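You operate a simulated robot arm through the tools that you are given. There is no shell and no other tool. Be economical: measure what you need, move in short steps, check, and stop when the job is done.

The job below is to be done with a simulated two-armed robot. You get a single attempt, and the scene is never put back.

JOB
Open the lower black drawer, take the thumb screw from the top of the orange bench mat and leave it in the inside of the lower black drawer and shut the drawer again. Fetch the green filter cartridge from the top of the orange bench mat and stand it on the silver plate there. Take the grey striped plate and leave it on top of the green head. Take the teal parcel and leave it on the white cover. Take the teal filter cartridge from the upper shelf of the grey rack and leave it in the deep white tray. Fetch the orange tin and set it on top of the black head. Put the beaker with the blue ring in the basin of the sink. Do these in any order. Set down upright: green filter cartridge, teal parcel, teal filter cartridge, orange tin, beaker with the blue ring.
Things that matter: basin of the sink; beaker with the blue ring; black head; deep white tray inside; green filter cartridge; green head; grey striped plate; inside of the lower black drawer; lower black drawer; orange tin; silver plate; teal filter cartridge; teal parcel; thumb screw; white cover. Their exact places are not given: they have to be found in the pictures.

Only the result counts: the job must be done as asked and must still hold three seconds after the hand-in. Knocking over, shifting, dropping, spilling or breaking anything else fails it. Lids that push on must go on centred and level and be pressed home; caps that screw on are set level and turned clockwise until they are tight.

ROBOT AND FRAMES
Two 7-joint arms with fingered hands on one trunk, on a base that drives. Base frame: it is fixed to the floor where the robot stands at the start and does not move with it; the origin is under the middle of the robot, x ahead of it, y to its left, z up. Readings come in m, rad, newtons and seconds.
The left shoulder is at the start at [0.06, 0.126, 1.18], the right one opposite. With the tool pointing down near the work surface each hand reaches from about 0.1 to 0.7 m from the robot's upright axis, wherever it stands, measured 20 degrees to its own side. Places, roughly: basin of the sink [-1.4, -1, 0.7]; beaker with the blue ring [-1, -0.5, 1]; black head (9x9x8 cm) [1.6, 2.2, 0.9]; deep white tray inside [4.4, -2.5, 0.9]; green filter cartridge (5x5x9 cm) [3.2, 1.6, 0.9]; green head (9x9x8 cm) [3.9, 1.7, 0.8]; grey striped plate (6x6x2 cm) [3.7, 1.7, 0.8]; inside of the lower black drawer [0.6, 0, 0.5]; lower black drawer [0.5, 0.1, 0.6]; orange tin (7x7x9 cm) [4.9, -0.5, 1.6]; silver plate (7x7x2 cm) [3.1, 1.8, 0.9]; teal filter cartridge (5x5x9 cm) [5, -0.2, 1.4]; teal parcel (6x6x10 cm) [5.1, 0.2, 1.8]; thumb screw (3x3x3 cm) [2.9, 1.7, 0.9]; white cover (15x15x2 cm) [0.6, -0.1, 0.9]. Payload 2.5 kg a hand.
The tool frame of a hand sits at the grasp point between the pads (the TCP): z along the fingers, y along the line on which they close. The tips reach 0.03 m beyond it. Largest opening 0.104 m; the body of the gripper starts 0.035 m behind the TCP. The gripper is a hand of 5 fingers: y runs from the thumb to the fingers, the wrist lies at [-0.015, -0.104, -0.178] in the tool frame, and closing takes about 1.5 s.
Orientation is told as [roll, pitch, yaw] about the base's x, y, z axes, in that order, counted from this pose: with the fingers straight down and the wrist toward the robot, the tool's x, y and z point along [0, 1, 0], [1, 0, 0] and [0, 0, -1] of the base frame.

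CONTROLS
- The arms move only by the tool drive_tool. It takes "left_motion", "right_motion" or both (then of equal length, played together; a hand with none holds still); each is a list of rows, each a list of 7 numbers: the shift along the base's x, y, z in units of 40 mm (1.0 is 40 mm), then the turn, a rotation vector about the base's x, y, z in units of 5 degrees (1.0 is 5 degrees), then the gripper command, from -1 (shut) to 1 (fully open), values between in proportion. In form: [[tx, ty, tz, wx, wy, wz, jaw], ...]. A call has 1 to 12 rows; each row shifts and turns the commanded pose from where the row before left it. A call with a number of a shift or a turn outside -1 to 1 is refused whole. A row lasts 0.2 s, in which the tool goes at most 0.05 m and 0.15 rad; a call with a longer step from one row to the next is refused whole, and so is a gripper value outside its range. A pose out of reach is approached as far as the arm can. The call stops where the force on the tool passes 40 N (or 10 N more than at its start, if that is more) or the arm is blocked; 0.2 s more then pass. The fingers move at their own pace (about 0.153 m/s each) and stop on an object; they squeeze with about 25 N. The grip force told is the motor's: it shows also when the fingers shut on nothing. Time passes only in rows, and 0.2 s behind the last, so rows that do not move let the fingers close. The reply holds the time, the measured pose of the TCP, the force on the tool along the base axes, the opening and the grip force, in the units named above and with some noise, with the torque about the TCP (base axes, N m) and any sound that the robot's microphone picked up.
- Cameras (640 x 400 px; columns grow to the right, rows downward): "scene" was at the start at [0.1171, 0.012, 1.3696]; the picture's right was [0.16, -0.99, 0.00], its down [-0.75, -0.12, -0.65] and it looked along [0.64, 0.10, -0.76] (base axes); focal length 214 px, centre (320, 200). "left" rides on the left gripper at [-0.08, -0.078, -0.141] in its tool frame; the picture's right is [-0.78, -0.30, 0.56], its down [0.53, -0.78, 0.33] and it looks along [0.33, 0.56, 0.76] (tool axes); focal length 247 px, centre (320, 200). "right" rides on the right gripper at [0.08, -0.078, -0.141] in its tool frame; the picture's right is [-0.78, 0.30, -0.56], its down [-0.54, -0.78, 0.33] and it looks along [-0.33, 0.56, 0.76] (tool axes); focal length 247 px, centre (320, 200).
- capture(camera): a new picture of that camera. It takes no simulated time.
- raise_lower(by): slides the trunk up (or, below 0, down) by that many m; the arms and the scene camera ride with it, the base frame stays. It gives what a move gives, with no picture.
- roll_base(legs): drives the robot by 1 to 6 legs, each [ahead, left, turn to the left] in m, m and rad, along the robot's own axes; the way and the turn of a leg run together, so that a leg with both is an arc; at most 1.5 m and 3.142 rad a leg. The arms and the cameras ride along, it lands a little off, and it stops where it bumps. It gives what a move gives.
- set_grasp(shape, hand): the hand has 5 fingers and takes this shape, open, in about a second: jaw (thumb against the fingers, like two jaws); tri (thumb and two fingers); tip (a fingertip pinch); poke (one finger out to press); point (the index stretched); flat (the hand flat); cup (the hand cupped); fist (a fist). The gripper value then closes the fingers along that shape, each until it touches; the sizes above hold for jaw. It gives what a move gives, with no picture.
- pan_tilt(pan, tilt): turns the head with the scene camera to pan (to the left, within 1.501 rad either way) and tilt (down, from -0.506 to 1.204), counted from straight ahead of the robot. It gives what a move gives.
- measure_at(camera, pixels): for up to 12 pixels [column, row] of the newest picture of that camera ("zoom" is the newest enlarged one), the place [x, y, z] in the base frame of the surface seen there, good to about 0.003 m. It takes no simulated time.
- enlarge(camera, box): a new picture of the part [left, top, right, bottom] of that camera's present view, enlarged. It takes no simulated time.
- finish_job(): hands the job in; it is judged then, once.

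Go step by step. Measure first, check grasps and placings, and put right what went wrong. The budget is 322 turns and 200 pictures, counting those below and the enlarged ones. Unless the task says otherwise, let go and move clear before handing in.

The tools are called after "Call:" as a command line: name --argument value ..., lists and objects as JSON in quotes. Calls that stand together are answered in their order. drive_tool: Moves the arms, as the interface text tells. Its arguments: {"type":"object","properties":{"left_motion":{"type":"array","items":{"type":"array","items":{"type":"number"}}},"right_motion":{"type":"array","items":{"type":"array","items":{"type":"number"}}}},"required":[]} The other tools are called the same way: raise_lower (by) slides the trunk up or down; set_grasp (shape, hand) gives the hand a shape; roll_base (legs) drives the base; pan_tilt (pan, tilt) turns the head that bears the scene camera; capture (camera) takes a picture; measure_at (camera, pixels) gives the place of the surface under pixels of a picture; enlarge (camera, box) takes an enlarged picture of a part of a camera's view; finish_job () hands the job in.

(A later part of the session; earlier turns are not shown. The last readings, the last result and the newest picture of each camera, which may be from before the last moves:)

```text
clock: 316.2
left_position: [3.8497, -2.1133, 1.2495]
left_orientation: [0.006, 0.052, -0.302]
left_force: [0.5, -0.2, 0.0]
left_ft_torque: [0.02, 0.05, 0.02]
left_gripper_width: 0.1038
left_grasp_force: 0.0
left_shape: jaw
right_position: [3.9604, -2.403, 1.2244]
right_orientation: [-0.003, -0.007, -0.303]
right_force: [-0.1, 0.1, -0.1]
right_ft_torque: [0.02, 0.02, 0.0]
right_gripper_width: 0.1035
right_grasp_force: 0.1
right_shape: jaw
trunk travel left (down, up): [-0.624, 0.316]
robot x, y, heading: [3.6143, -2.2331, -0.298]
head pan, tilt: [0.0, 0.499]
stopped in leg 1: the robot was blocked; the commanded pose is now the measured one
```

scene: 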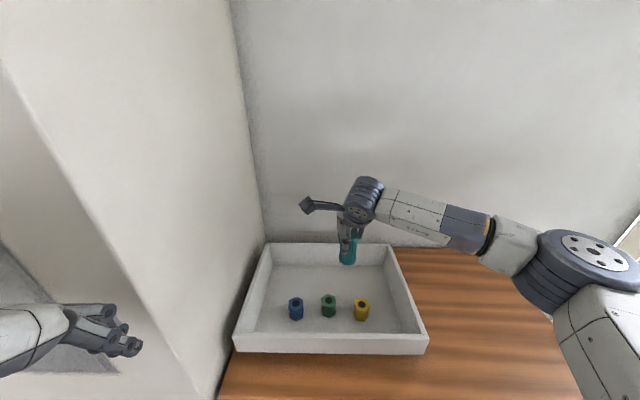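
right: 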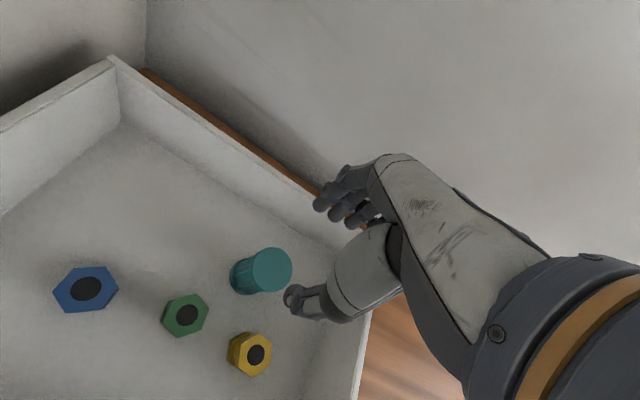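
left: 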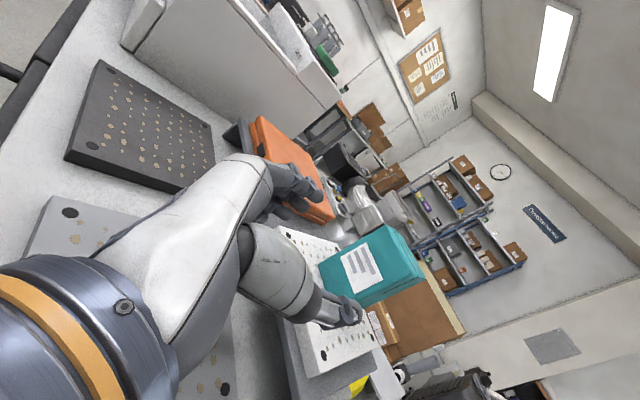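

Blocked: I came against the brown box behind. Move forward a little, then right to get clear, and check it.

Call:
roll_base --legs '[[0.06, 0, 0], [0, -0.38, 0]]'

Call:
roll_base --legs '[[0, 0, 1.2]]'

Call:
pan_tilt --pan 1.2 --tilt 0.7

Call:
capture --camera "scene"

```text
clock: 319.2
left_position: [3.7928, -2.4946, 1.2488]
left_orientation: [0.006, 0.049, -0.304]
left_force: [0.1, 0.1, 0.2]
left_ft_torque: [0.04, 0.02, -0.02]
left_gripper_width: 0.104
left_grasp_force: 0.2
left_shape: jaw
right_position: [3.903, -2.7861, 1.2253]
right_orientation: [-0.003, -0.007, -0.307]
right_force: [0.7, -0.7, 0.1]
right_ft_torque: [0.02, 0.02, -0.02]
right_gripper_width: 0.1039
right_grasp_force: 0.0
right_shape: jaw
trunk travel left (down, up): [-0.624, 0.316]
robot x, y, heading: [3.5604, -2.6164, -0.301]
head pan, tilt: [0.0, 0.499]
```

```text
clock: 322.5
left_position: [3.5346, -2.3554, 1.2477]
left_orientation: [0.009, 0.049, 0.885]
left_force: [-0.4, -0.2, -0.5]
left_ft_torque: [0.02, 0.01, 0.04]
left_gripper_width: 0.1041
left_grasp_force: 0.1
left_shape: jaw
right_position: [3.8473, -2.362, 1.2258]
right_orientation: [-0.003, -0.007, 0.881]
right_force: [0.2, 0.6, 0.8]
right_ft_torque: [0.02, 0.07, 0.01]
right_gripper_width: 0.1037
right_grasp_force: 0.0
right_shape: jaw
trunk travel left (down, up): [-0.624, 0.316]
robot x, y, heading: [3.5567, -2.617, 0.884]
head pan, tilt: [0.0, 0.499]
```

```text
clock: 323.9
left_position: [3.5349, -2.3554, 1.2488]
left_orientation: [0.006, 0.048, 0.884]
left_force: [0.7, 0.4, -0.7]
left_ft_torque: [-0.04, 0.01, -0.01]
left_gripper_width: 0.1041
left_grasp_force: 0.2
left_shape: jaw
right_position: [3.8468, -2.3623, 1.226]
right_orientation: [-0.003, -0.009, 0.882]
right_force: [0.8, 0.5, -1.2]
right_ft_torque: [0.0, -0.01, 0.02]
right_gripper_width: 0.104
right_grasp_force: 0.1
right_shape: jaw
trunk travel left (down, up): [-0.624, 0.316]
robot x, y, heading: [3.5599, -2.6112, 0.884]
head pan, tilt: [1.201, 0.7]
```

```text
75 pictures are left
```

scene: 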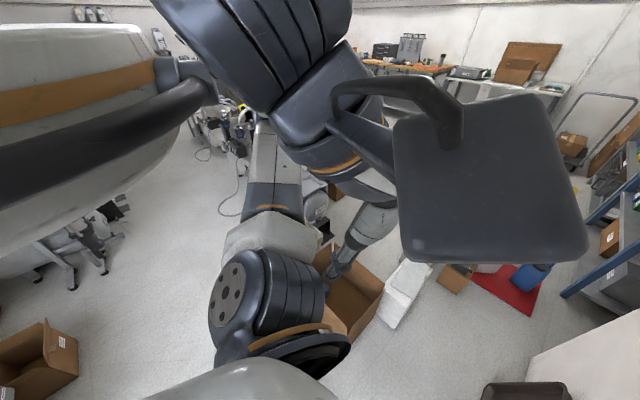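

Call:
measure_at --camera "scene" --pixels '[[383, 287], [350, 338], [340, 247], [330, 310], [365, 315], [345, 255], [385, 325], [400, 270]]'

Call:
enlarge --camera "scene" --box '[290, 220, 460, 350]'

```text
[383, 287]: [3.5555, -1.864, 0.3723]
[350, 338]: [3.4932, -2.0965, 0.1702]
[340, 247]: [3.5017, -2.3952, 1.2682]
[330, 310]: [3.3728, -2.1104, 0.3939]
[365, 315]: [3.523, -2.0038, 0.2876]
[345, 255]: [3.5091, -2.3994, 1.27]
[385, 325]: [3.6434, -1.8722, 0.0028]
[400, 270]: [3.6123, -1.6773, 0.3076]
```

```text
3.08 times, centred on (375, 285) of scene
```

zoom: 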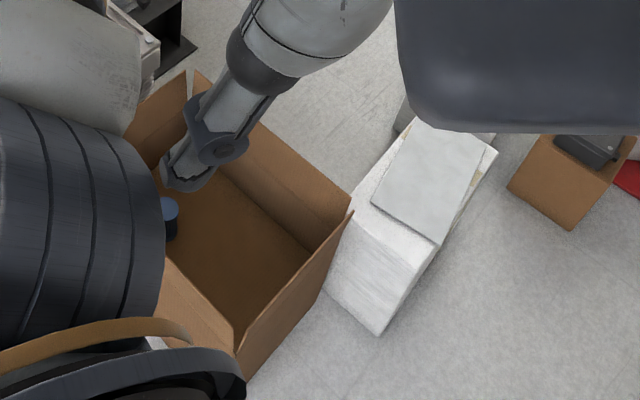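

The box's rear face is still at u≈3.952 as before, so it wasn't moved. Turn back and reverse along v≈-1.42.

Call:
roll_base --legs '[[0, 0, -1.18], [-1.4, 0.0, 0], [-0.9, 0.0, 0]]'

```text
clock: 338.2
left_position: [1.5863, -1.847, 1.249]
left_orientation: [0.006, 0.048, -0.271]
left_force: [-0.3, 0.2, 0.5]
left_ft_torque: [0.01, 0.02, 0.02]
left_gripper_width: 0.1039
left_grasp_force: 0.1
left_shape: jaw
right_position: [1.7068, -2.1361, 1.2256]
right_orientation: [-0.004, -0.007, -0.278]
right_force: [0.5, 0.0, 0.2]
right_ft_torque: [0.02, 0.01, 0.02]
right_gripper_width: 0.1037
right_grasp_force: 0.0
right_shape: jaw
trunk travel left (down, up): [-0.624, 0.316]
robot x, y, heading: [1.3621, -1.9757, -0.274]
head pan, tilt: [1.201, 0.7]
```

Call:
roll_base --legs '[[0, 0, -0.02], [-0.55, 0.3, 0], [-1.3, 0, 0]]'

Call:
roll_base --legs '[[0, 0, 3.13]]'

Call:
pan_tilt --pan 0 --tilt 0.6

Call:
capture --camera "scene"

```text
clock: 348.1
left_position: [-0.0789, -1.0446, 1.2492]
left_orientation: [0.007, 0.047, -0.279]
left_force: [-0.5, 0.1, 0.1]
left_ft_torque: [0.03, 0.0, -0.01]
left_gripper_width: 0.104
left_grasp_force: 0.0
left_shape: jaw
right_position: [0.0373, -1.3344, 1.2247]
right_orientation: [-0.004, -0.007, -0.284]
right_force: [0.4, -0.1, 0.3]
right_ft_torque: [0.05, -0.01, 0.0]
right_gripper_width: 0.1039
right_grasp_force: 0.0
right_shape: jaw
trunk travel left (down, up): [-0.624, 0.316]
robot x, y, heading: [-0.3074, -1.1741, -0.275]
head pan, tilt: [1.201, 0.7]
```

```text
clock: 355.8
left_position: [-0.5402, -1.2946, 1.2488]
left_orientation: [0.005, 0.05, 2.842]
left_force: [0.1, -0.1, 0.6]
left_ft_torque: [-0.03, -0.01, 0.0]
left_gripper_width: 0.104
left_grasp_force: 0.0
left_shape: jaw
right_position: [-0.651, -1.0026, 1.2253]
right_orientation: [-0.004, -0.01, 2.836]
right_force: [-0.4, 0.3, 0.5]
right_ft_torque: [0.0, -0.02, -0.01]
right_gripper_width: 0.1035
right_grasp_force: 0.0
right_shape: jaw
trunk travel left (down, up): [-0.624, 0.316]
robot x, y, heading: [-0.3141, -1.1738, 2.839]
head pan, tilt: [1.201, 0.7]
```

```text
clock: 357.2
left_position: [-0.5419, -1.2949, 1.2483]
left_orientation: [0.005, 0.047, 2.841]
left_force: [-0.1, 0.0, 0.3]
left_ft_torque: [-0.02, -0.01, -0.03]
left_gripper_width: 0.104
left_grasp_force: 0.1
left_shape: jaw
right_position: [-0.6518, -1.0028, 1.2247]
right_orientation: [-0.004, -0.008, 2.839]
right_force: [-0.2, 0.1, 0.1]
right_ft_torque: [-0.01, -0.01, -0.02]
right_gripper_width: 0.1034
right_grasp_force: 0.1
right_shape: jaw
trunk travel left (down, up): [-0.624, 0.316]
robot x, y, heading: [-0.3103, -1.1732, 2.843]
head pan, tilt: [0.0, 0.6]
```

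```text
73 pictures are left
```

scene: 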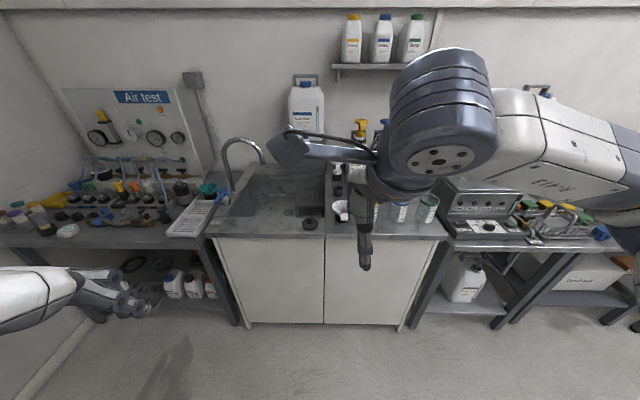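

The sink counter is ahead: basin (275,195), beakers near (340-428,210). Move the right hand aside to see them.

Call:
drive_tool --right_motion '[[0.3, 0.9, 0.6, 0, 0, 0, 1], [0.3, 0.9, 0.6, 0, 0, 0, 1], [0.3, 0.9, 0.6, 0, 0, 0, 1], [0.3, 0.9, 0.6, 0, 0, 0, 1]]'

Call:
enlarge --camera "scene" --box '[200, 110, 450, 250]'

```text
clock: 358.2
left_position: [-0.5398, -1.2949, 1.2487]
left_orientation: [0.007, 0.047, 2.841]
left_force: [0.0, 1.1, -0.3]
left_ft_torque: [0.01, 0.01, -0.02]
left_gripper_width: 0.1041
left_grasp_force: 0.2
left_shape: jaw
right_position: [-0.5998, -0.8577, 1.3207]
right_orientation: [-0.002, -0.008, 2.84]
right_force: [0.3, -0.8, 0.2]
right_ft_torque: [-0.01, 0.0, 0.0]
right_gripper_width: 0.1038
right_grasp_force: 0.1
right_shape: jaw
trunk travel left (down, up): [-0.624, 0.316]
robot x, y, heading: [-0.309, -1.1699, 2.847]
head pan, tilt: [0.0, 0.6]
```

```text
2.56 times, centred on (325, 180) of scene
```

zoom: 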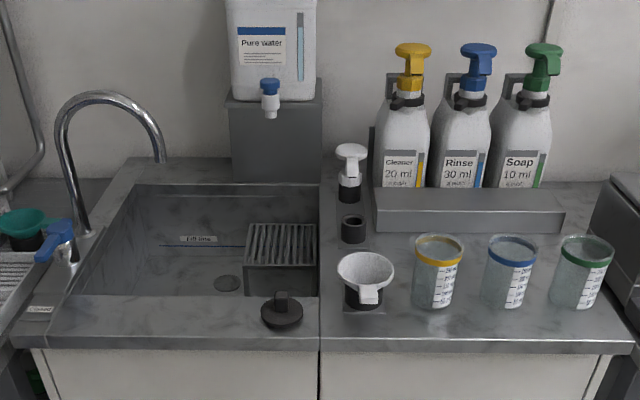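

Call:
measure_at --camera "zoom" --pixels '[[511, 262], [511, 245], [490, 250], [535, 250], [508, 300], [438, 245], [462, 250], [558, 250], [583, 245], [505, 325], [440, 300], [580, 290]]'

Call:
measure_at --camera "zoom" --pixels '[[180, 270], [130, 285], [228, 283], [280, 232], [200, 250], [110, 220], [310, 195], [80, 290], [240, 300], [160, 290], [155, 120], [300, 310]]'

```text
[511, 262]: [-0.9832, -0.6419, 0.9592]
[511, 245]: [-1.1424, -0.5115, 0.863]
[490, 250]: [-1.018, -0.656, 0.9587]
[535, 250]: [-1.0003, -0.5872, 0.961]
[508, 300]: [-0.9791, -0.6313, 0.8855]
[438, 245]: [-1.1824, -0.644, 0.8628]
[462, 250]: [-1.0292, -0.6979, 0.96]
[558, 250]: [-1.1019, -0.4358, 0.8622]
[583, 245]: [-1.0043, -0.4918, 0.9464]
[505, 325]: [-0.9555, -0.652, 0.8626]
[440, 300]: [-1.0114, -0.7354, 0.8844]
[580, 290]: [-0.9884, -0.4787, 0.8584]
```

```text
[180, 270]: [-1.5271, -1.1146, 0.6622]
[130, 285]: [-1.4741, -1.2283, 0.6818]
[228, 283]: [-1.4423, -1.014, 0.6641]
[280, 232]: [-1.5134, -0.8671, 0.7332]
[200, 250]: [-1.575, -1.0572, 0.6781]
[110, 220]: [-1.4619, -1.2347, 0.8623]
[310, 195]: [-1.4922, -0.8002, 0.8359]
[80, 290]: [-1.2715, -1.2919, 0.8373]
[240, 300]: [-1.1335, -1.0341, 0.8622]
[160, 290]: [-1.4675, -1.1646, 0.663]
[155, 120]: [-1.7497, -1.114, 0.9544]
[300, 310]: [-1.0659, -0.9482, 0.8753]
```

Call:
measure_at --camera "zoom" --pixels '[[66, 240], [60, 150], [70, 110], [105, 97], [145, 115], [160, 155], [60, 237], [288, 312], [250, 255], [315, 290], [140, 190], [345, 270]]'

```text
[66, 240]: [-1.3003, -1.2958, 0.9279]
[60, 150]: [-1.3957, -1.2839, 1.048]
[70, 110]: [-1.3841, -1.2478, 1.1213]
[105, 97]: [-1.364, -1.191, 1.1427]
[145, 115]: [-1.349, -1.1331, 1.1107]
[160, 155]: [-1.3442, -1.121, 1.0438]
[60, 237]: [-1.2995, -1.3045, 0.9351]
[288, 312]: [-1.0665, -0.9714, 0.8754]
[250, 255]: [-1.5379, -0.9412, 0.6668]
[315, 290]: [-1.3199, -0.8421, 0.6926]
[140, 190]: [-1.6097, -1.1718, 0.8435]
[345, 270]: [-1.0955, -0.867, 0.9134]
```

Blue-ringed beaker centre ≈(-1.014,-0.627), rim 0.965; the faucet spout tip hangs at (-1.344,-1.121,1.04), so I'll place the beaker away from it. Move closer for the beaker.

Call:
roll_base --legs '[[0.28, -0.14, 0]]'

Call:
capture --camera "right"

Call:
pan_tilt --pan 0.1 --tilt 0.9

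Call:
capture --camera "scene"

```text
clock: 360.3
left_position: [-0.767, -1.0812, 1.2495]
left_orientation: [0.006, 0.05, 2.846]
left_force: [0.0, 0.1, 0.6]
left_ft_torque: [-0.01, -0.02, 0.0]
left_gripper_width: 0.1042
left_grasp_force: 0.0
left_shape: jaw
right_position: [-0.8288, -0.6449, 1.3207]
right_orientation: [-0.003, -0.01, 2.841]
right_force: [-0.5, -0.4, 0.3]
right_ft_torque: [-0.02, -0.01, 0.03]
right_gripper_width: 0.1035
right_grasp_force: 0.1
right_shape: jaw
trunk travel left (down, up): [-0.624, 0.316]
robot x, y, heading: [-0.5367, -0.9579, 2.846]
head pan, tilt: [0.0, 0.6]
```

```text
71 pictures are left
```

right: 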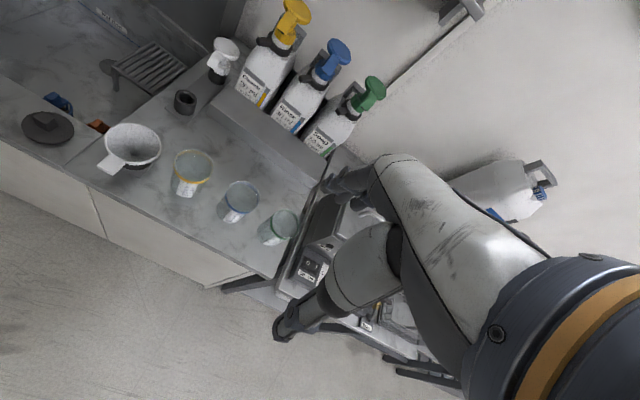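

```text
clock: 361.1
left_position: [-0.7657, -1.0815, 1.2489]
left_orientation: [0.006, 0.049, 2.844]
left_force: [0.1, 0.5, 0.6]
left_ft_torque: [-0.01, -0.03, 0.03]
left_gripper_width: 0.1038
left_grasp_force: 0.1
left_shape: jaw
right_position: [-0.828, -0.6449, 1.3212]
right_orientation: [-0.003, -0.009, 2.841]
right_force: [0.4, -0.6, 0.4]
right_ft_torque: [0.01, 0.0, 0.01]
right_gripper_width: 0.1036
right_grasp_force: 0.1
right_shape: jaw
trunk travel left (down, up): [-0.624, 0.316]
robot x, y, heading: [-0.5358, -0.9567, 2.844]
head pan, tilt: [0.099, 0.901]
```

```text
70 pictures are left
```

scene: 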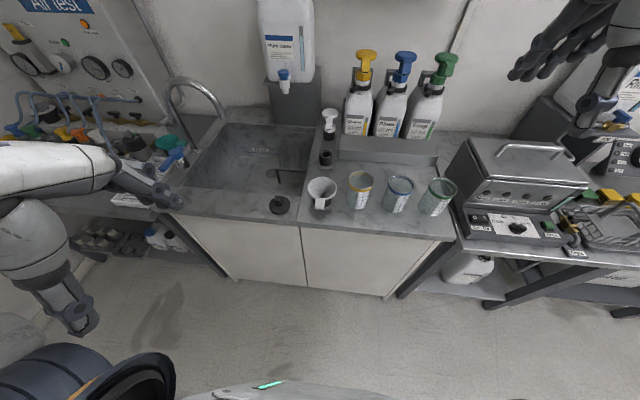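

Call:
enlarge --camera "scene" --box '[150, 90, 340, 230]'

Call:
enlarge --camera "scene" --box '[330, 150, 470, 240]'

Call:
measure_at --camera "zoom" --pixels '[[320, 130], [255, 135], [385, 135], [320, 155], [320, 115], [320, 200], [190, 130], [440, 140], [320, 250]]'

```text
2.86 times, centred on (245, 160) of scene
```

zoom: 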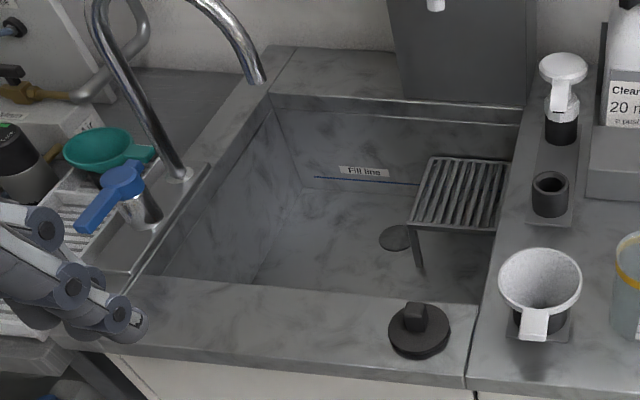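

```text
4.44 times, centred on (400, 195) of scene
```

zoom: 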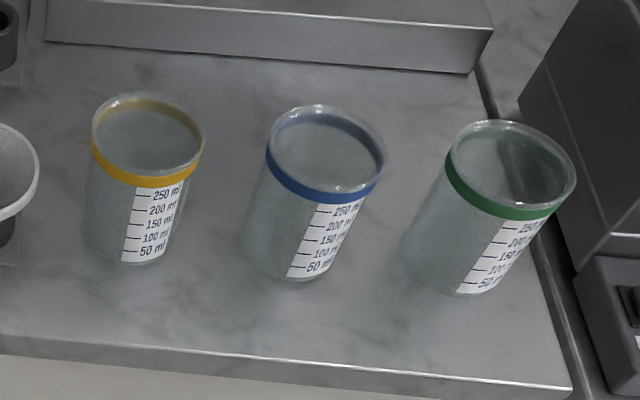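

```text
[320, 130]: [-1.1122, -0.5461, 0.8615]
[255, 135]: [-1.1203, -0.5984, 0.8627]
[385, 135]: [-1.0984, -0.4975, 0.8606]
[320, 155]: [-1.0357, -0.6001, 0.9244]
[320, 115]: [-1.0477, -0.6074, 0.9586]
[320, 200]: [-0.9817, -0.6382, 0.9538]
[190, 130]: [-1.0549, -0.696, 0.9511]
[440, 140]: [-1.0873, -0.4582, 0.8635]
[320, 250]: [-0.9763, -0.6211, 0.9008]
```

Beaker centre (-1.014,-0.623), rim 0.965. Bring the right hand above it.

Call:
drive_tool --right_motion '[[-0.664, 0.079, -0.9, 0, 0, 0, 1], [-0.664, 0.079, -0.9, 0, 0, 0, 1], [-0.664, 0.079, -0.9, 0, 0, 0, 1], [-0.664, 0.079, -0.9, 0, 0, 0, 1], [-0.664, 0.079, -0.9, 0, 0, 0, 1], [-0.664, 0.079, -0.9, 0, 0, 0, 1], [-0.664, 0.079, -0.9, 0, 0, 0, 1], [0, 0, 0, 0, 0, 0, 1]]'

Call:
capture --camera "right"

```text
clock: 362.9
left_position: [-0.7662, -1.0817, 1.2487]
left_orientation: [0.005, 0.046, 2.845]
left_force: [0.9, -0.5, 0.5]
left_ft_torque: [-0.02, 0.04, 0.02]
left_gripper_width: 0.1039
left_grasp_force: 0.1
left_shape: jaw
right_position: [-1.0164, -0.622, 1.0701]
right_orientation: [-0.004, -0.009, 2.841]
right_force: [-0.7, 0.4, -0.8]
right_ft_torque: [-0.01, 0.02, -0.03]
right_gripper_width: 0.1039
right_grasp_force: 0.1
right_shape: jaw
trunk travel left (down, up): [-0.624, 0.316]
robot x, y, heading: [-0.5325, -0.9573, 2.845]
head pan, tilt: [0.099, 0.901]
```

```text
67 pictures are left
```

right: 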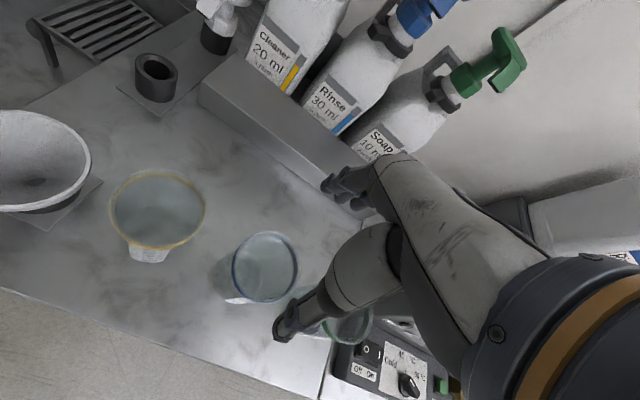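

Call:
measure_at --camera "right" --pixels '[[300, 185], [310, 140], [325, 200], [265, 232], [266, 303], [233, 268], [298, 262], [340, 185]]'

```text
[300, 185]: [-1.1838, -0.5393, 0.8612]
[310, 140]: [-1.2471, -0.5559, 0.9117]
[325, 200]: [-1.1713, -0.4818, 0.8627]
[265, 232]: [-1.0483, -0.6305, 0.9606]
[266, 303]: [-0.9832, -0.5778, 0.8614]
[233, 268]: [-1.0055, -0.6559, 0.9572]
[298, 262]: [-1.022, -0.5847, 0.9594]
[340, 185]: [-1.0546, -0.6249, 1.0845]
```

Aligned. Descend to 0.942 and close.

Call:
drive_tool --right_motion '[[0.05, 0, -0.8, 0, 0, 0, 1], [0, 0, -0.8, 0, 0, 0, 1], [0, 0, -0.8, 0, 0, 0, 1], [0, 0, -0.6, 0, 0, 0, 1], [0, 0, -0.15, 0, 0, 0, 1], [0, 0, 0, 0, 0, 0, 0.7], [0, 0, 0, 0, 0, 0, 0.4], [0, 0, 0, 0, 0, 0, 0], [0, 0, 0, 0, 0, 0, -0.4], [0, 0, 0, 0, 0, 0, -1], [0, 0, 0, 0, 0, 0, -1], [0, 0, 0, 0, 0, 0, -1]]'

Call:
capture --camera "right"

```text
clock: 365.5
left_position: [-0.7675, -1.081, 1.2487]
left_orientation: [0.005, 0.048, 2.845]
left_force: [0.3, 1.0, 0.2]
left_ft_torque: [-0.04, 0.0, 0.01]
left_gripper_width: 0.104
left_grasp_force: 0.0
left_shape: jaw
right_position: [-1.0103, -0.623, 0.9432]
right_orientation: [-0.002, -0.008, 2.842]
right_force: [-0.7, -0.6, 1.6]
right_ft_torque: [-0.05, -0.13, 0.01]
right_gripper_width: 0.0661
right_grasp_force: 24.9
right_shape: jaw
trunk travel left (down, up): [-0.624, 0.316]
robot x, y, heading: [-0.5346, -0.9581, 2.843]
head pan, tilt: [0.099, 0.901]
```

```text
66 pictures are left
```

right: 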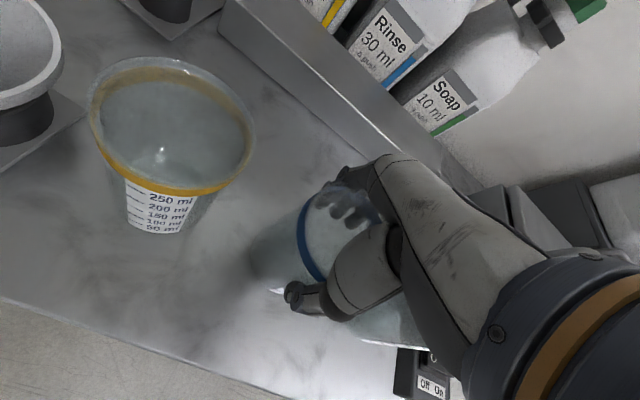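

Gripped at 0.066. Lift and then inspect the basin.

Call:
drive_tool --right_motion '[[0, 0, 0.3, 0, 0, 0, -1], [0, 0, 0.7, 0, 0, 0, -1], [0, 0, 1, 0, 0, 0, -1], [0, 0, 1, 0, 0, 0, -1], [0, 0, 1, 0, 0, 0, -1], [0, 0, 1, 0, 0, 0, -1], [0, 0, 1, 0, 0, 0, -1]]'

Call:
drive_tool --left_motion '[[0.3, -0.5, 0.9, 0, 0, 0, 1], [0.3, -0.5, 0.9, 0, 0, 0, 1], [0.3, -0.5, 0.9, 0, 0, 0, 1], [0.3, -0.5, 0.9, 0, 0, 0, 1]]'

Call:
roll_base --legs '[[0, 0.3, 0]]'

Call:
capture --camera "right"

Call:
capture --camera "scene"

```text
clock: 367.1
left_position: [-0.7667, -1.0812, 1.2487]
left_orientation: [0.005, 0.048, 2.844]
left_force: [-0.2, -0.1, 0.1]
left_ft_torque: [-0.01, 0.01, 0.01]
left_gripper_width: 0.1041
left_grasp_force: 0.2
left_shape: jaw
right_position: [-1.0107, -0.6249, 1.1861]
right_orientation: [-0.004, -0.009, 2.842]
right_force: [0.3, 0.4, -0.3]
right_ft_torque: [0.0, -0.02, 0.03]
right_gripper_width: 0.066
right_grasp_force: 24.7
right_shape: jaw
trunk travel left (down, up): [-0.624, 0.316]
robot x, y, heading: [-0.5351, -0.9566, 2.844]
head pan, tilt: [0.099, 0.901]
```

```text
clock: 368.1
left_position: [-0.7516, -1.0857, 1.3354]
left_orientation: [-0.067, 0.07, 2.849]
left_force: [-0.1, 0.1, 0.2]
left_ft_torque: [0.01, 0.0, 0.0]
left_gripper_width: 0.104
left_grasp_force: 0.1
left_shape: jaw
left hand out of reach, approached as far as the arm can: row 2, 3, 4
right_position: [-1.0117, -0.6254, 1.1852]
right_orientation: [-0.002, -0.008, 2.841]
right_force: [0.4, -0.1, -0.1]
right_ft_torque: [-0.01, 0.0, 0.0]
right_gripper_width: 0.0659
right_grasp_force: 25.0
right_shape: jaw
trunk travel left (down, up): [-0.624, 0.316]
robot x, y, heading: [-0.5372, -0.9585, 2.84]
head pan, tilt: [0.099, 0.901]
```

```text
clock: 370.1
left_position: [-0.8405, -1.3715, 1.3351]
left_orientation: [-0.062, 0.071, 2.855]
left_force: [0.2, -0.1, -0.1]
left_ft_torque: [0.0, 0.05, 0.0]
left_gripper_width: 0.1042
left_grasp_force: 0.0
left_shape: jaw
right_position: [-1.0984, -0.9116, 1.1853]
right_orientation: [-0.004, -0.01, 2.842]
right_force: [-0.5, -0.3, -1.0]
right_ft_torque: [0.0, 0.01, -0.07]
right_gripper_width: 0.0664
right_grasp_force: 25.0
right_shape: jaw
trunk travel left (down, up): [-0.624, 0.316]
robot x, y, heading: [-0.6209, -1.2418, 2.844]
head pan, tilt: [0.099, 0.901]
```

```text
65 pictures are left
```

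right: 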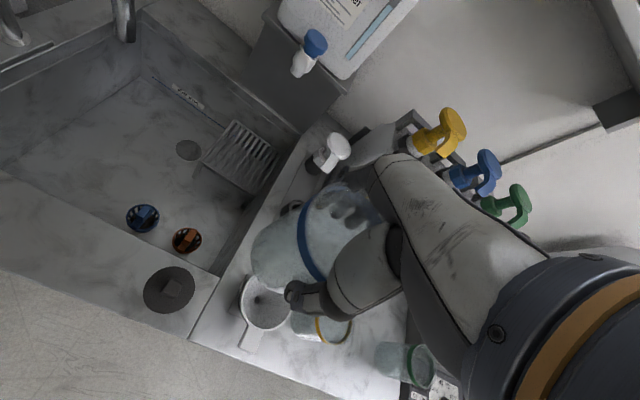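

```text
64 pictures are left
```

scene: 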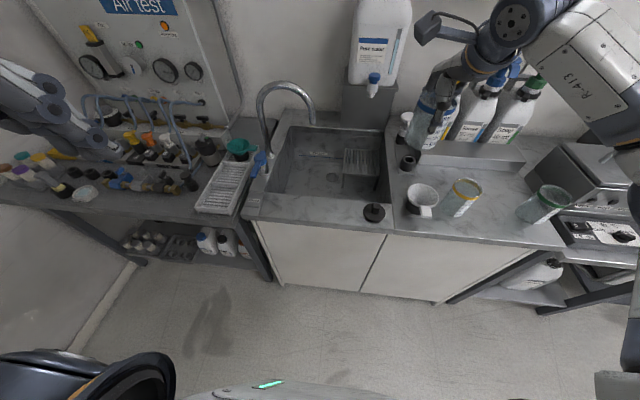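

Call:
measure_at --camera "right" --pixels '[[142, 218], [187, 240], [188, 150], [140, 155], [100, 165], [150, 185], [215, 200], [10, 165], [125, 35], [205, 165], [80, 195], [170, 90]]'

Call:
measure_at --camera "scene" --pixels '[[313, 118], [300, 88], [345, 165], [300, 180], [320, 180], [272, 190], [290, 130], [388, 190], [330, 192], [345, 150]]'

```text
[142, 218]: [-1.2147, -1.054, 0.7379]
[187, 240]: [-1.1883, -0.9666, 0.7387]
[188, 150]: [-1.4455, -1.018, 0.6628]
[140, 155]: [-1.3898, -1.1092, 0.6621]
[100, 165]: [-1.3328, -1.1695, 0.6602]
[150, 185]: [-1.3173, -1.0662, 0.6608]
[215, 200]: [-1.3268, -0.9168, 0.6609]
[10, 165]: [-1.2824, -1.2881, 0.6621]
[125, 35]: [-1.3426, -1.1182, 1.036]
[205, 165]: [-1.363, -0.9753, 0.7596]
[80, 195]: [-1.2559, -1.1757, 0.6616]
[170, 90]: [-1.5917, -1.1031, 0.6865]
```

```text
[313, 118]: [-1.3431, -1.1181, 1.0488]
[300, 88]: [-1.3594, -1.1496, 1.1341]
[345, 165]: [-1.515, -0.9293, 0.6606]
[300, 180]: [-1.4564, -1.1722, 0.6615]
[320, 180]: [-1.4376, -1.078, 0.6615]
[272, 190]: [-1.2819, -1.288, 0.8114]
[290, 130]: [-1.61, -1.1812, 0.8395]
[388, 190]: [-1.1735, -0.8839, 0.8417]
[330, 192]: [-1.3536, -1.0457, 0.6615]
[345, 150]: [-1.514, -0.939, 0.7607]
```

Call:
measure_at --camera "right" --pixels '[[60, 200], [60, 205], [60, 210], [60, 215], [60, 220], [90, 215], [90, 225], [120, 240], [40, 195], [30, 190]]'

Call:
enlarge --camera "right" --box '[0, 0, 300, 320]'

```text
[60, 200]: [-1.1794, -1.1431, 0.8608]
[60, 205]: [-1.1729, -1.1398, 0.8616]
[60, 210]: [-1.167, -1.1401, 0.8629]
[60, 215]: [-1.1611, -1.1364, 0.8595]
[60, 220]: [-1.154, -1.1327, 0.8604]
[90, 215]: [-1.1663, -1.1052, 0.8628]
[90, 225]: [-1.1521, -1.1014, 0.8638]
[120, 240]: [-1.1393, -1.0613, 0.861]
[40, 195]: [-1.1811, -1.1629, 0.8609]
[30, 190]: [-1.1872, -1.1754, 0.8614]
```

```text
1.25 times, centred on (150, 160) of right
```

zoom: 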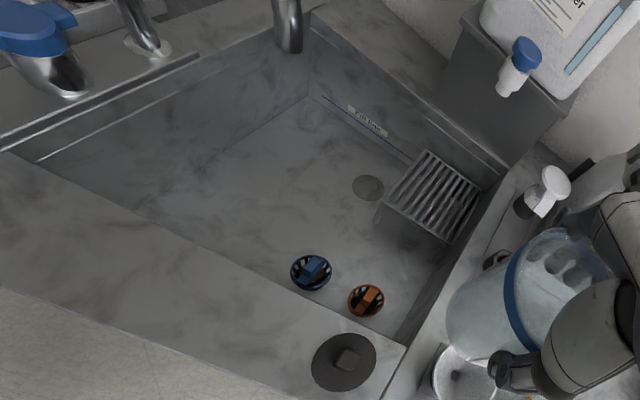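

Call:
measure_at --camera "scene" --pixels '[[260, 158], [255, 170], [265, 152], [240, 148], [262, 180], [250, 185], [258, 195]]'

Call:
measure_at --camera "zoom" --pixels '[[35, 10], [70, 30], [60, 85], [10, 45], [150, 45], [85, 85], [290, 40]]'

```text
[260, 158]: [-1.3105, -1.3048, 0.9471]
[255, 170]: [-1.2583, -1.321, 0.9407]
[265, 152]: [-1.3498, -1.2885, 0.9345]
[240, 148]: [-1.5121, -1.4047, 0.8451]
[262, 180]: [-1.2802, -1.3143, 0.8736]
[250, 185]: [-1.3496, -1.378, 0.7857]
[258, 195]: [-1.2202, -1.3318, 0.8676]
```

```text
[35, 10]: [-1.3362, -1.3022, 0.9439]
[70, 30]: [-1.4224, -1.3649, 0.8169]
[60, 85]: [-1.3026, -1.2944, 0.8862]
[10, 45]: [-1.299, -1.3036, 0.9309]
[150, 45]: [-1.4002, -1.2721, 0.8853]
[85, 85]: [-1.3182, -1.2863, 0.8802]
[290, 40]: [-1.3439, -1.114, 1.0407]
```

Spot chosen: front-left of the basin, (-1.259,-1.152), clear of the spout hoop (f≈0.955), blue fitting and lever. Shift the base left and a little ahead.

Call:
roll_base --legs '[[0.06, 0.2, 0]]'

Call:
capture --camera "right"

```text
clock: 371.8
left_position: [-0.9543, -1.5462, 1.3338]
left_orientation: [-0.066, 0.078, 2.857]
left_force: [0.2, -0.2, 0.1]
left_ft_torque: [0.01, -0.01, 0.0]
left_gripper_width: 0.104
left_grasp_force: 0.1
left_shape: jaw
right_position: [-1.214, -1.0858, 1.1853]
right_orientation: [-0.005, -0.009, 2.844]
right_force: [0.0, 0.0, 0.1]
right_ft_torque: [0.03, -0.02, -0.04]
right_gripper_width: 0.0661
right_grasp_force: 24.9
right_shape: jaw
trunk travel left (down, up): [-0.624, 0.316]
robot x, y, heading: [-0.7335, -1.4191, 2.847]
head pan, tilt: [0.099, 0.901]
```

```text
62 pictures are left
```

right: 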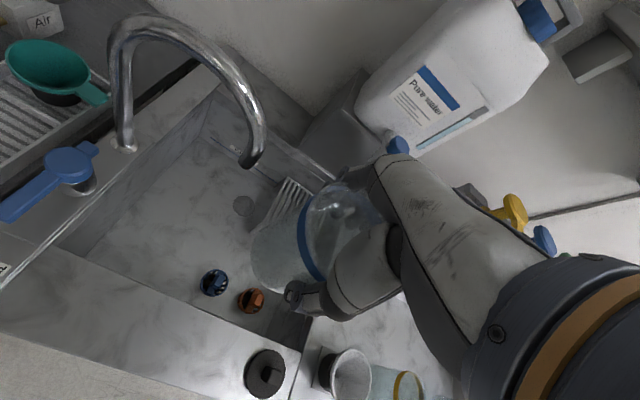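

Call:
drive_tool --right_motion '[[-0.28, -0.41, 0, 0, 0, 0, -1], [-0.28, -0.41, 0, 0, 0, 0, -1], [-0.28, -0.41, 0, 0, 0, 0, -1], [-0.28, -0.41, 0, 0, 0, 0, -1], [0, 0, -0.9, 0, 0, 0, -1], [0, 0, -0.9, 0, 0, 0, -1], [0, 0, -0.9, 0, 0, 0, -1], [0, 0, 0, 0, 0, 0, -1]]'

Call:
capture --camera "right"

Call:
enlarge --camera "scene" --box '[200, 60, 480, 260]'

```text
clock: 373.6
left_position: [-0.9525, -1.5463, 1.3351]
left_orientation: [-0.068, 0.077, 2.858]
left_force: [0.2, -1.5, 0.3]
left_ft_torque: [0.04, 0.0, 0.01]
left_gripper_width: 0.1038
left_grasp_force: 0.1
left_shape: jaw
right_position: [-1.2562, -1.1511, 1.0763]
right_orientation: [-0.003, -0.008, 2.842]
right_force: [-0.3, 0.4, -0.5]
right_ft_torque: [0.01, -0.04, 0.05]
right_gripper_width: 0.0658
right_grasp_force: 25.6
right_shape: jaw
trunk travel left (down, up): [-0.624, 0.316]
robot x, y, heading: [-0.7371, -1.4167, 2.848]
head pan, tilt: [0.099, 0.901]
```

```text
61 pictures are left
```

right: 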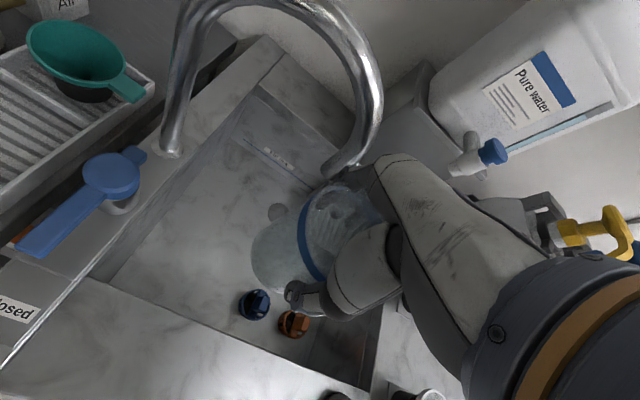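

```text
2.00 times, centred on (340, 160) of scene
```

zoom: 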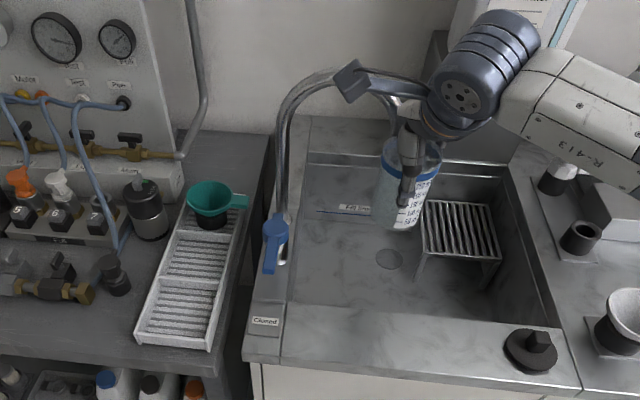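

Call:
measure_at --camera "right" --pixels '[[335, 168], [345, 165], [350, 185], [362, 178], [375, 170], [365, 200], [340, 205], [385, 160]]'

```text
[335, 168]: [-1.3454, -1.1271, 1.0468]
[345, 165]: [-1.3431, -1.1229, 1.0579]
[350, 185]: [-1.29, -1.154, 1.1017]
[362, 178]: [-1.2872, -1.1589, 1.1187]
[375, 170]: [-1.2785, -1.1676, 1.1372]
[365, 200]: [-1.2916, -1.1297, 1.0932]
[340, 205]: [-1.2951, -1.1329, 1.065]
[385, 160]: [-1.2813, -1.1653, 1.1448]
```

Fingers clear the spout by ~4 cm. Continue down into the basin.

Call:
drive_tool --right_motion '[[0, 0, -0.9, 0, 0, 0, -1], [0, 0, -0.9, 0, 0, 0, -1], [0, 0, -0.9, 0, 0, 0, -1], [0, 0, -0.9, 0, 0, 0, -1], [0, 0, -0.9, 0, 0, 0, -1], [0, 0, 0, 0, 0, 0, -1]]'

Call:
capture --camera "right"

Call:
enlarge --camera "scene" --box '[200, 60, 480, 260]'

```text
clock: 375.0
left_position: [-0.9539, -1.546, 1.3353]
left_orientation: [-0.064, 0.076, 2.858]
left_force: [-0.1, -0.6, 0.1]
left_ft_torque: [0.01, -0.01, 0.01]
left_gripper_width: 0.1041
left_grasp_force: 0.1
left_shape: jaw
right_position: [-1.2581, -1.1528, 0.8956]
right_orientation: [-0.003, -0.009, 2.845]
right_force: [0.7, -0.5, 0.2]
right_ft_torque: [-0.01, 0.01, -0.01]
right_gripper_width: 0.066
right_grasp_force: 25.1
right_shape: jaw
trunk travel left (down, up): [-0.624, 0.316]
robot x, y, heading: [-0.7361, -1.4163, 2.849]
head pan, tilt: [0.099, 0.901]
```

```text
59 pictures are left
```

right: 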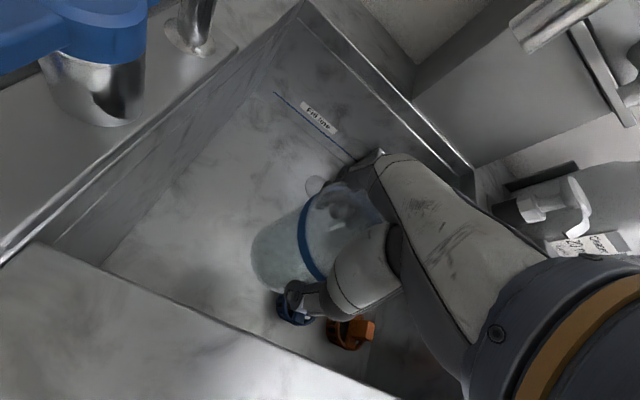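

```text
2.00 times, centred on (340, 160) of scene
```

zoom: 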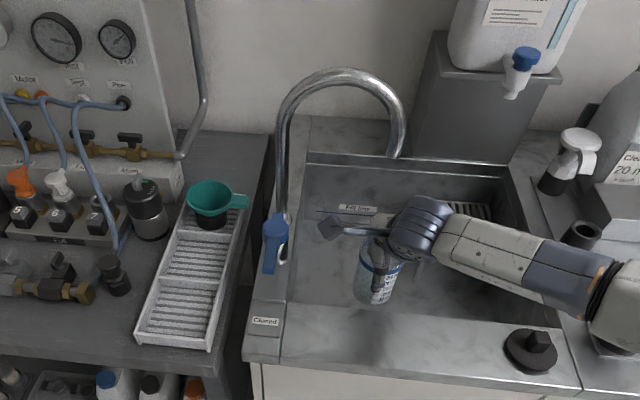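

Call:
measure_at --camera "zoom" --pixels '[[420, 220], [480, 240], [550, 270], [600, 285], [625, 300], [610, 330], [560, 300], [500, 260], [535, 345], [585, 235]]'

Call:
capture --camera "scene"

```text
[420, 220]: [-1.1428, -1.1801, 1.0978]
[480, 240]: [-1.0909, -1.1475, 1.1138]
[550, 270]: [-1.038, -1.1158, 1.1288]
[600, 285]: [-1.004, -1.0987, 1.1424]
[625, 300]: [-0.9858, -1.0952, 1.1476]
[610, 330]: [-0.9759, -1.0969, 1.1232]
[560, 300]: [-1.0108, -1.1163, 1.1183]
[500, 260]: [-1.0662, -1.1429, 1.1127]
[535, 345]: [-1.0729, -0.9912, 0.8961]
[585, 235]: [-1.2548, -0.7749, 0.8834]
```

```text
57 pictures are left
```

scene: 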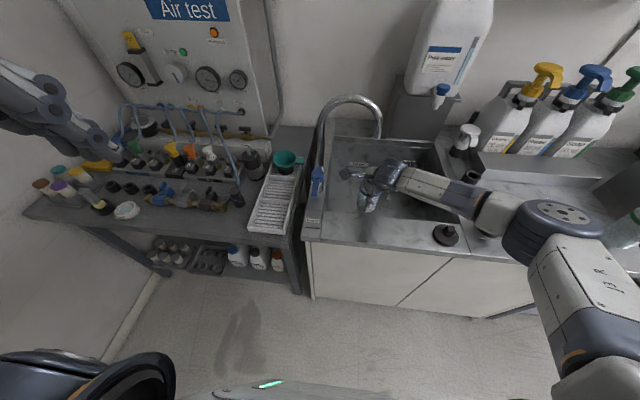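

Forearm would come close to the counter edge; raise the trunk 8 cm so it slopes more steeply, then continue down.

Call:
raise_lower --by 0.08

Call:
drive_tool --right_motion '[[0, 0, -0.9, 0, 0, 0, -1], [0, 0, -0.9, 0, 0, 0, -1], [0, 0, -0.9, 0, 0, 0, -1], [0, 0, -0.9, 0, 0, 0, -1], [0, 0, -0.9, 0, 0, 0, -1], [0, 0, -0.5, 0, 0, 0, -1], [0, 0, 0, 0, 0, 0, -1]]'

Call:
capture --camera "right"

Call:
enlarge --camera "scene" --box '[280, 80, 560, 280]'

```text
clock: 376.1
left_position: [-0.9541, -1.5464, 1.4143]
left_orientation: [-0.065, 0.078, 2.858]
left_force: [-0.2, 0.0, 0.1]
left_ft_torque: [0.04, 0.03, 0.02]
left_gripper_width: 0.104
left_grasp_force: 0.0
left_shape: jaw
right_position: [-1.2581, -1.1524, 0.9753]
right_orientation: [-0.004, -0.008, 2.845]
right_force: [0.6, -0.2, -0.2]
right_ft_torque: [-0.03, -0.01, 0.01]
right_gripper_width: 0.0657
right_grasp_force: 24.5
right_shape: jaw
trunk travel left (down, up): [-0.704, 0.236]
robot x, y, heading: [-0.7344, -1.4186, 2.849]
head pan, tilt: [0.099, 0.901]
```

```text
clock: 377.7
left_position: [-0.9556, -1.5464, 1.4131]
left_orientation: [-0.066, 0.077, 2.857]
left_force: [-0.2, -0.5, 0.6]
left_ft_torque: [-0.01, 0.02, 0.01]
left_gripper_width: 0.1039
left_grasp_force: 0.1
left_shape: jaw
right_position: [-1.2415, -1.1527, 0.7813]
right_orientation: [-0.001, -0.014, 2.844]
right_force: [-15.5, 4.5, 4.9]
right_ft_torque: [-0.27, -0.78, -0.04]
right_gripper_width: 0.0654
right_grasp_force: 24.8
right_shape: jaw
right hand out of reach, approached as far as the arm can: row 5, 6
trunk travel left (down, up): [-0.704, 0.236]
robot x, y, heading: [-0.7349, -1.4185, 2.845]
head pan, tilt: [0.099, 0.901]
```

```text
56 pictures are left
```

right: 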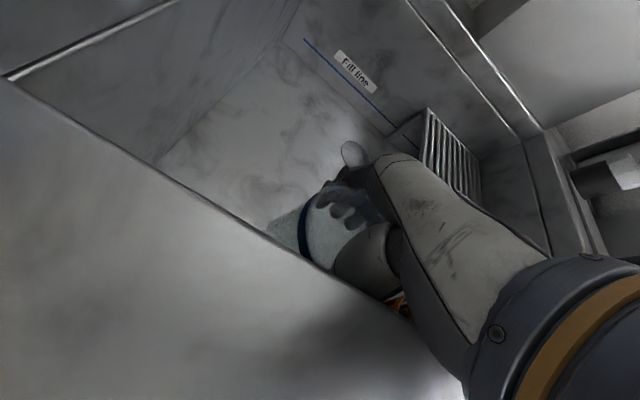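

```text
2.00 times, centred on (420, 180) of scene
```

zoom: 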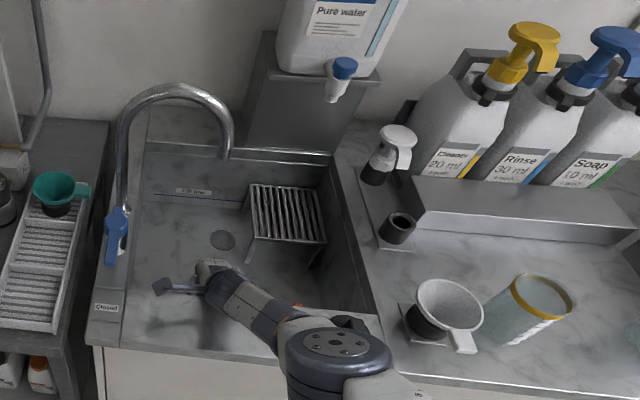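

The arm ran out of reach and touched the front wall. Lift slightly, move the base 8 cm closer, re-centre and try again.

Call:
drive_tool --right_motion '[[-0.2, 0, 0.5, 0, 0, 0, -1], [-0.2, 0, 0.8, 0, 0, 0, -1], [0, 0, 0.8, 0, 0, 0, -1], [0.5, -0.15, 0.5, 0, 0, 0, -1]]'

Call:
roll_base --legs '[[0.04, 0.02, 0]]'

```text
clock: 378.7
left_position: [-0.9529, -1.5459, 1.4145]
left_orientation: [-0.066, 0.078, 2.858]
left_force: [-0.8, -0.7, -0.7]
left_ft_torque: [0.04, 0.01, -0.01]
left_gripper_width: 0.1039
left_grasp_force: 0.1
left_shape: jaw
right_position: [-1.2347, -1.1562, 0.8839]
right_orientation: [-0.005, -0.008, 2.841]
right_force: [0.6, -0.1, -0.1]
right_ft_torque: [0.01, -0.02, -0.03]
right_gripper_width: 0.0654
right_grasp_force: 25.1
right_shape: jaw
trunk travel left (down, up): [-0.704, 0.236]
robot x, y, heading: [-0.7333, -1.4177, 2.848]
head pan, tilt: [0.099, 0.901]
```

```text
clock: 379.6
left_position: [-0.9988, -1.5544, 1.4146]
left_orientation: [-0.066, 0.076, 2.857]
left_force: [-0.2, -0.4, -0.4]
left_ft_torque: [0.03, 0.0, -0.04]
left_gripper_width: 0.1038
left_grasp_force: 0.0
left_shape: jaw
right_position: [-1.2803, -1.1659, 0.8835]
right_orientation: [-0.003, -0.007, 2.845]
right_force: [0.1, -0.1, -1.7]
right_ft_torque: [0.02, -0.02, 0.0]
right_gripper_width: 0.0656
right_grasp_force: 24.9
right_shape: jaw
trunk travel left (down, up): [-0.704, 0.236]
robot x, y, heading: [-0.7765, -1.4219, 2.85]
head pan, tilt: [0.099, 0.901]
```

Call:
raise_lower --by -0.1

Call:
enlarge --camera "scene" --box '[280, 80, 560, 280]'

Call:
capture --camera "right"

```text
clock: 381.0
left_position: [-0.9971, -1.5541, 1.3144]
left_orientation: [-0.067, 0.077, 2.856]
left_force: [0.4, 0.0, 0.3]
left_ft_torque: [-0.03, -0.04, -0.01]
left_gripper_width: 0.1038
left_grasp_force: 0.1
left_shape: jaw
right_position: [-1.2783, -1.1653, 0.7835]
right_orientation: [-0.004, -0.009, 2.844]
right_force: [-0.4, 0.6, -0.1]
right_ft_torque: [0.0, -0.01, -0.01]
right_gripper_width: 0.0656
right_grasp_force: 24.9
right_shape: jaw
trunk travel left (down, up): [-0.604, 0.336]
robot x, y, heading: [-0.7817, -1.4299, 2.847]
head pan, tilt: [0.099, 0.901]
```

```text
2.00 times, centred on (420, 180) of scene
```

zoom: 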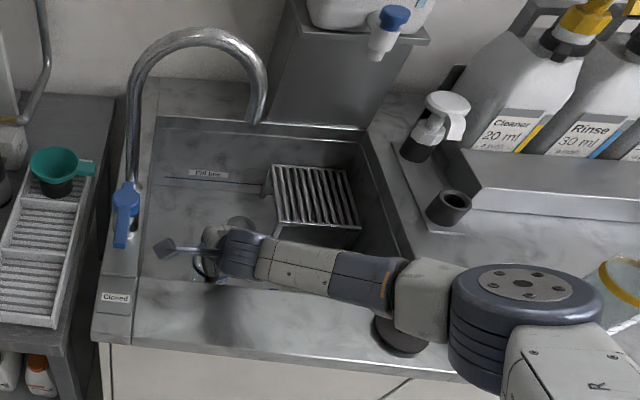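

```text
53 pictures are left
```

right: 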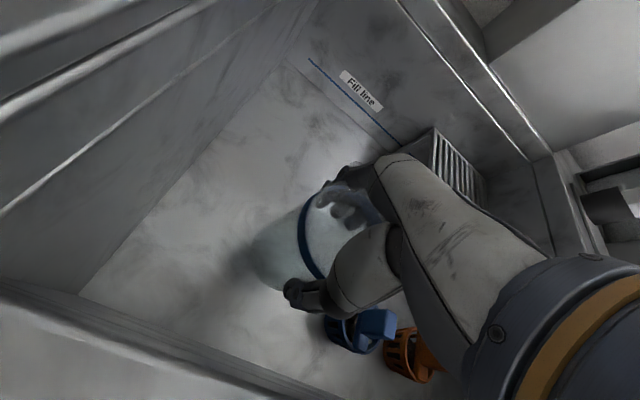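

Call:
measure_at --camera "zoom" --pixels '[[520, 285], [470, 350], [425, 300], [360, 285], [300, 268], [400, 345], [385, 325], [560, 300], [480, 380], [595, 300]]'

Call:
measure_at --camera "right" --pixels '[[345, 345], [375, 320], [250, 265], [290, 290], [410, 345]]'

```text
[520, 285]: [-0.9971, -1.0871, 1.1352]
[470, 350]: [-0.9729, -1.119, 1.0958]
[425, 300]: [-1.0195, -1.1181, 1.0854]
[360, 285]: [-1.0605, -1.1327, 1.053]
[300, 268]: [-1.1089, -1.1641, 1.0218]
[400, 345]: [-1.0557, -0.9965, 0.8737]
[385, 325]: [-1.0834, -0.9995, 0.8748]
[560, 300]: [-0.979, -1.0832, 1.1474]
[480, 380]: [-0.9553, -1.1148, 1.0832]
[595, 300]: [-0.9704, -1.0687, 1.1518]
```

```text
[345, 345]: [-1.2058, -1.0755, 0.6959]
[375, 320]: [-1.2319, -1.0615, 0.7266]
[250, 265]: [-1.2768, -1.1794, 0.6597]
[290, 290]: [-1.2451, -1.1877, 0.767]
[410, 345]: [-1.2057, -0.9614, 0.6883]
```

Forearm and elbow are well above the counter. Lower 3.5 cm more, then touch down gently.

Call:
raise_lower --by -0.035

Call:
drive_tool --right_motion '[[0, 0, -0.07, 0, 0, 0, -1], [0, 0, -0.07, 0, 0, 0, -1], [0, 0, 0, 0, 0, 0, -1]]'

Call:
capture --camera "right"

```text
clock: 381.8
left_position: [-0.9976, -1.5545, 1.2792]
left_orientation: [-0.065, 0.076, 2.858]
left_force: [-0.6, 0.6, -0.5]
left_ft_torque: [-0.01, 0.02, -0.01]
left_gripper_width: 0.104
left_grasp_force: 0.1
left_shape: jaw
right_position: [-1.2844, -1.164, 0.755]
right_orientation: [-0.001, -0.021, 2.841]
right_force: [-17.1, 4.8, 29.0]
right_ft_torque: [-1.0, -4.57, 0.3]
right_gripper_width: 0.0652
right_grasp_force: 24.5
right_shape: jaw
trunk travel left (down, up): [-0.569, 0.371]
robot x, y, heading: [-0.7812, -1.4271, 2.848]
head pan, tilt: [0.099, 0.901]
```

```text
clock: 382.2
left_position: [-0.9981, -1.5523, 1.2777]
left_orientation: [-0.067, 0.079, 2.857]
left_force: [-0.9, 0.8, -0.3]
left_ft_torque: [0.0, 0.02, 0.01]
left_gripper_width: 0.1041
left_grasp_force: 0.1
left_shape: jaw
right_position: [-1.2862, -1.1641, 0.7527]
right_orientation: [0.001, -0.023, 2.842]
right_force: [-3.6, 1.3, -0.5]
right_ft_torque: [-0.11, -0.44, -0.02]
right_gripper_width: 0.0654
right_grasp_force: 25.1
right_shape: jaw
trunk travel left (down, up): [-0.569, 0.371]
robot x, y, heading: [-0.7777, -1.4276, 2.848]
head pan, tilt: [0.099, 0.901]
stopped in row 2 (right hand): the force on the tool passed its limit at 46 N (the readings are from after the stop); the commanded pose is now the measured one
```

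```text
52 pictures are left
```

right: 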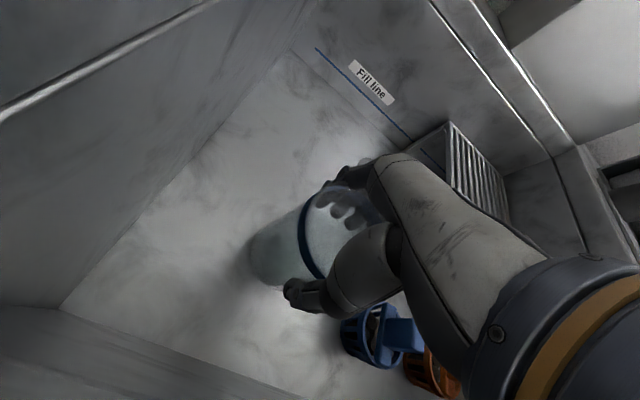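

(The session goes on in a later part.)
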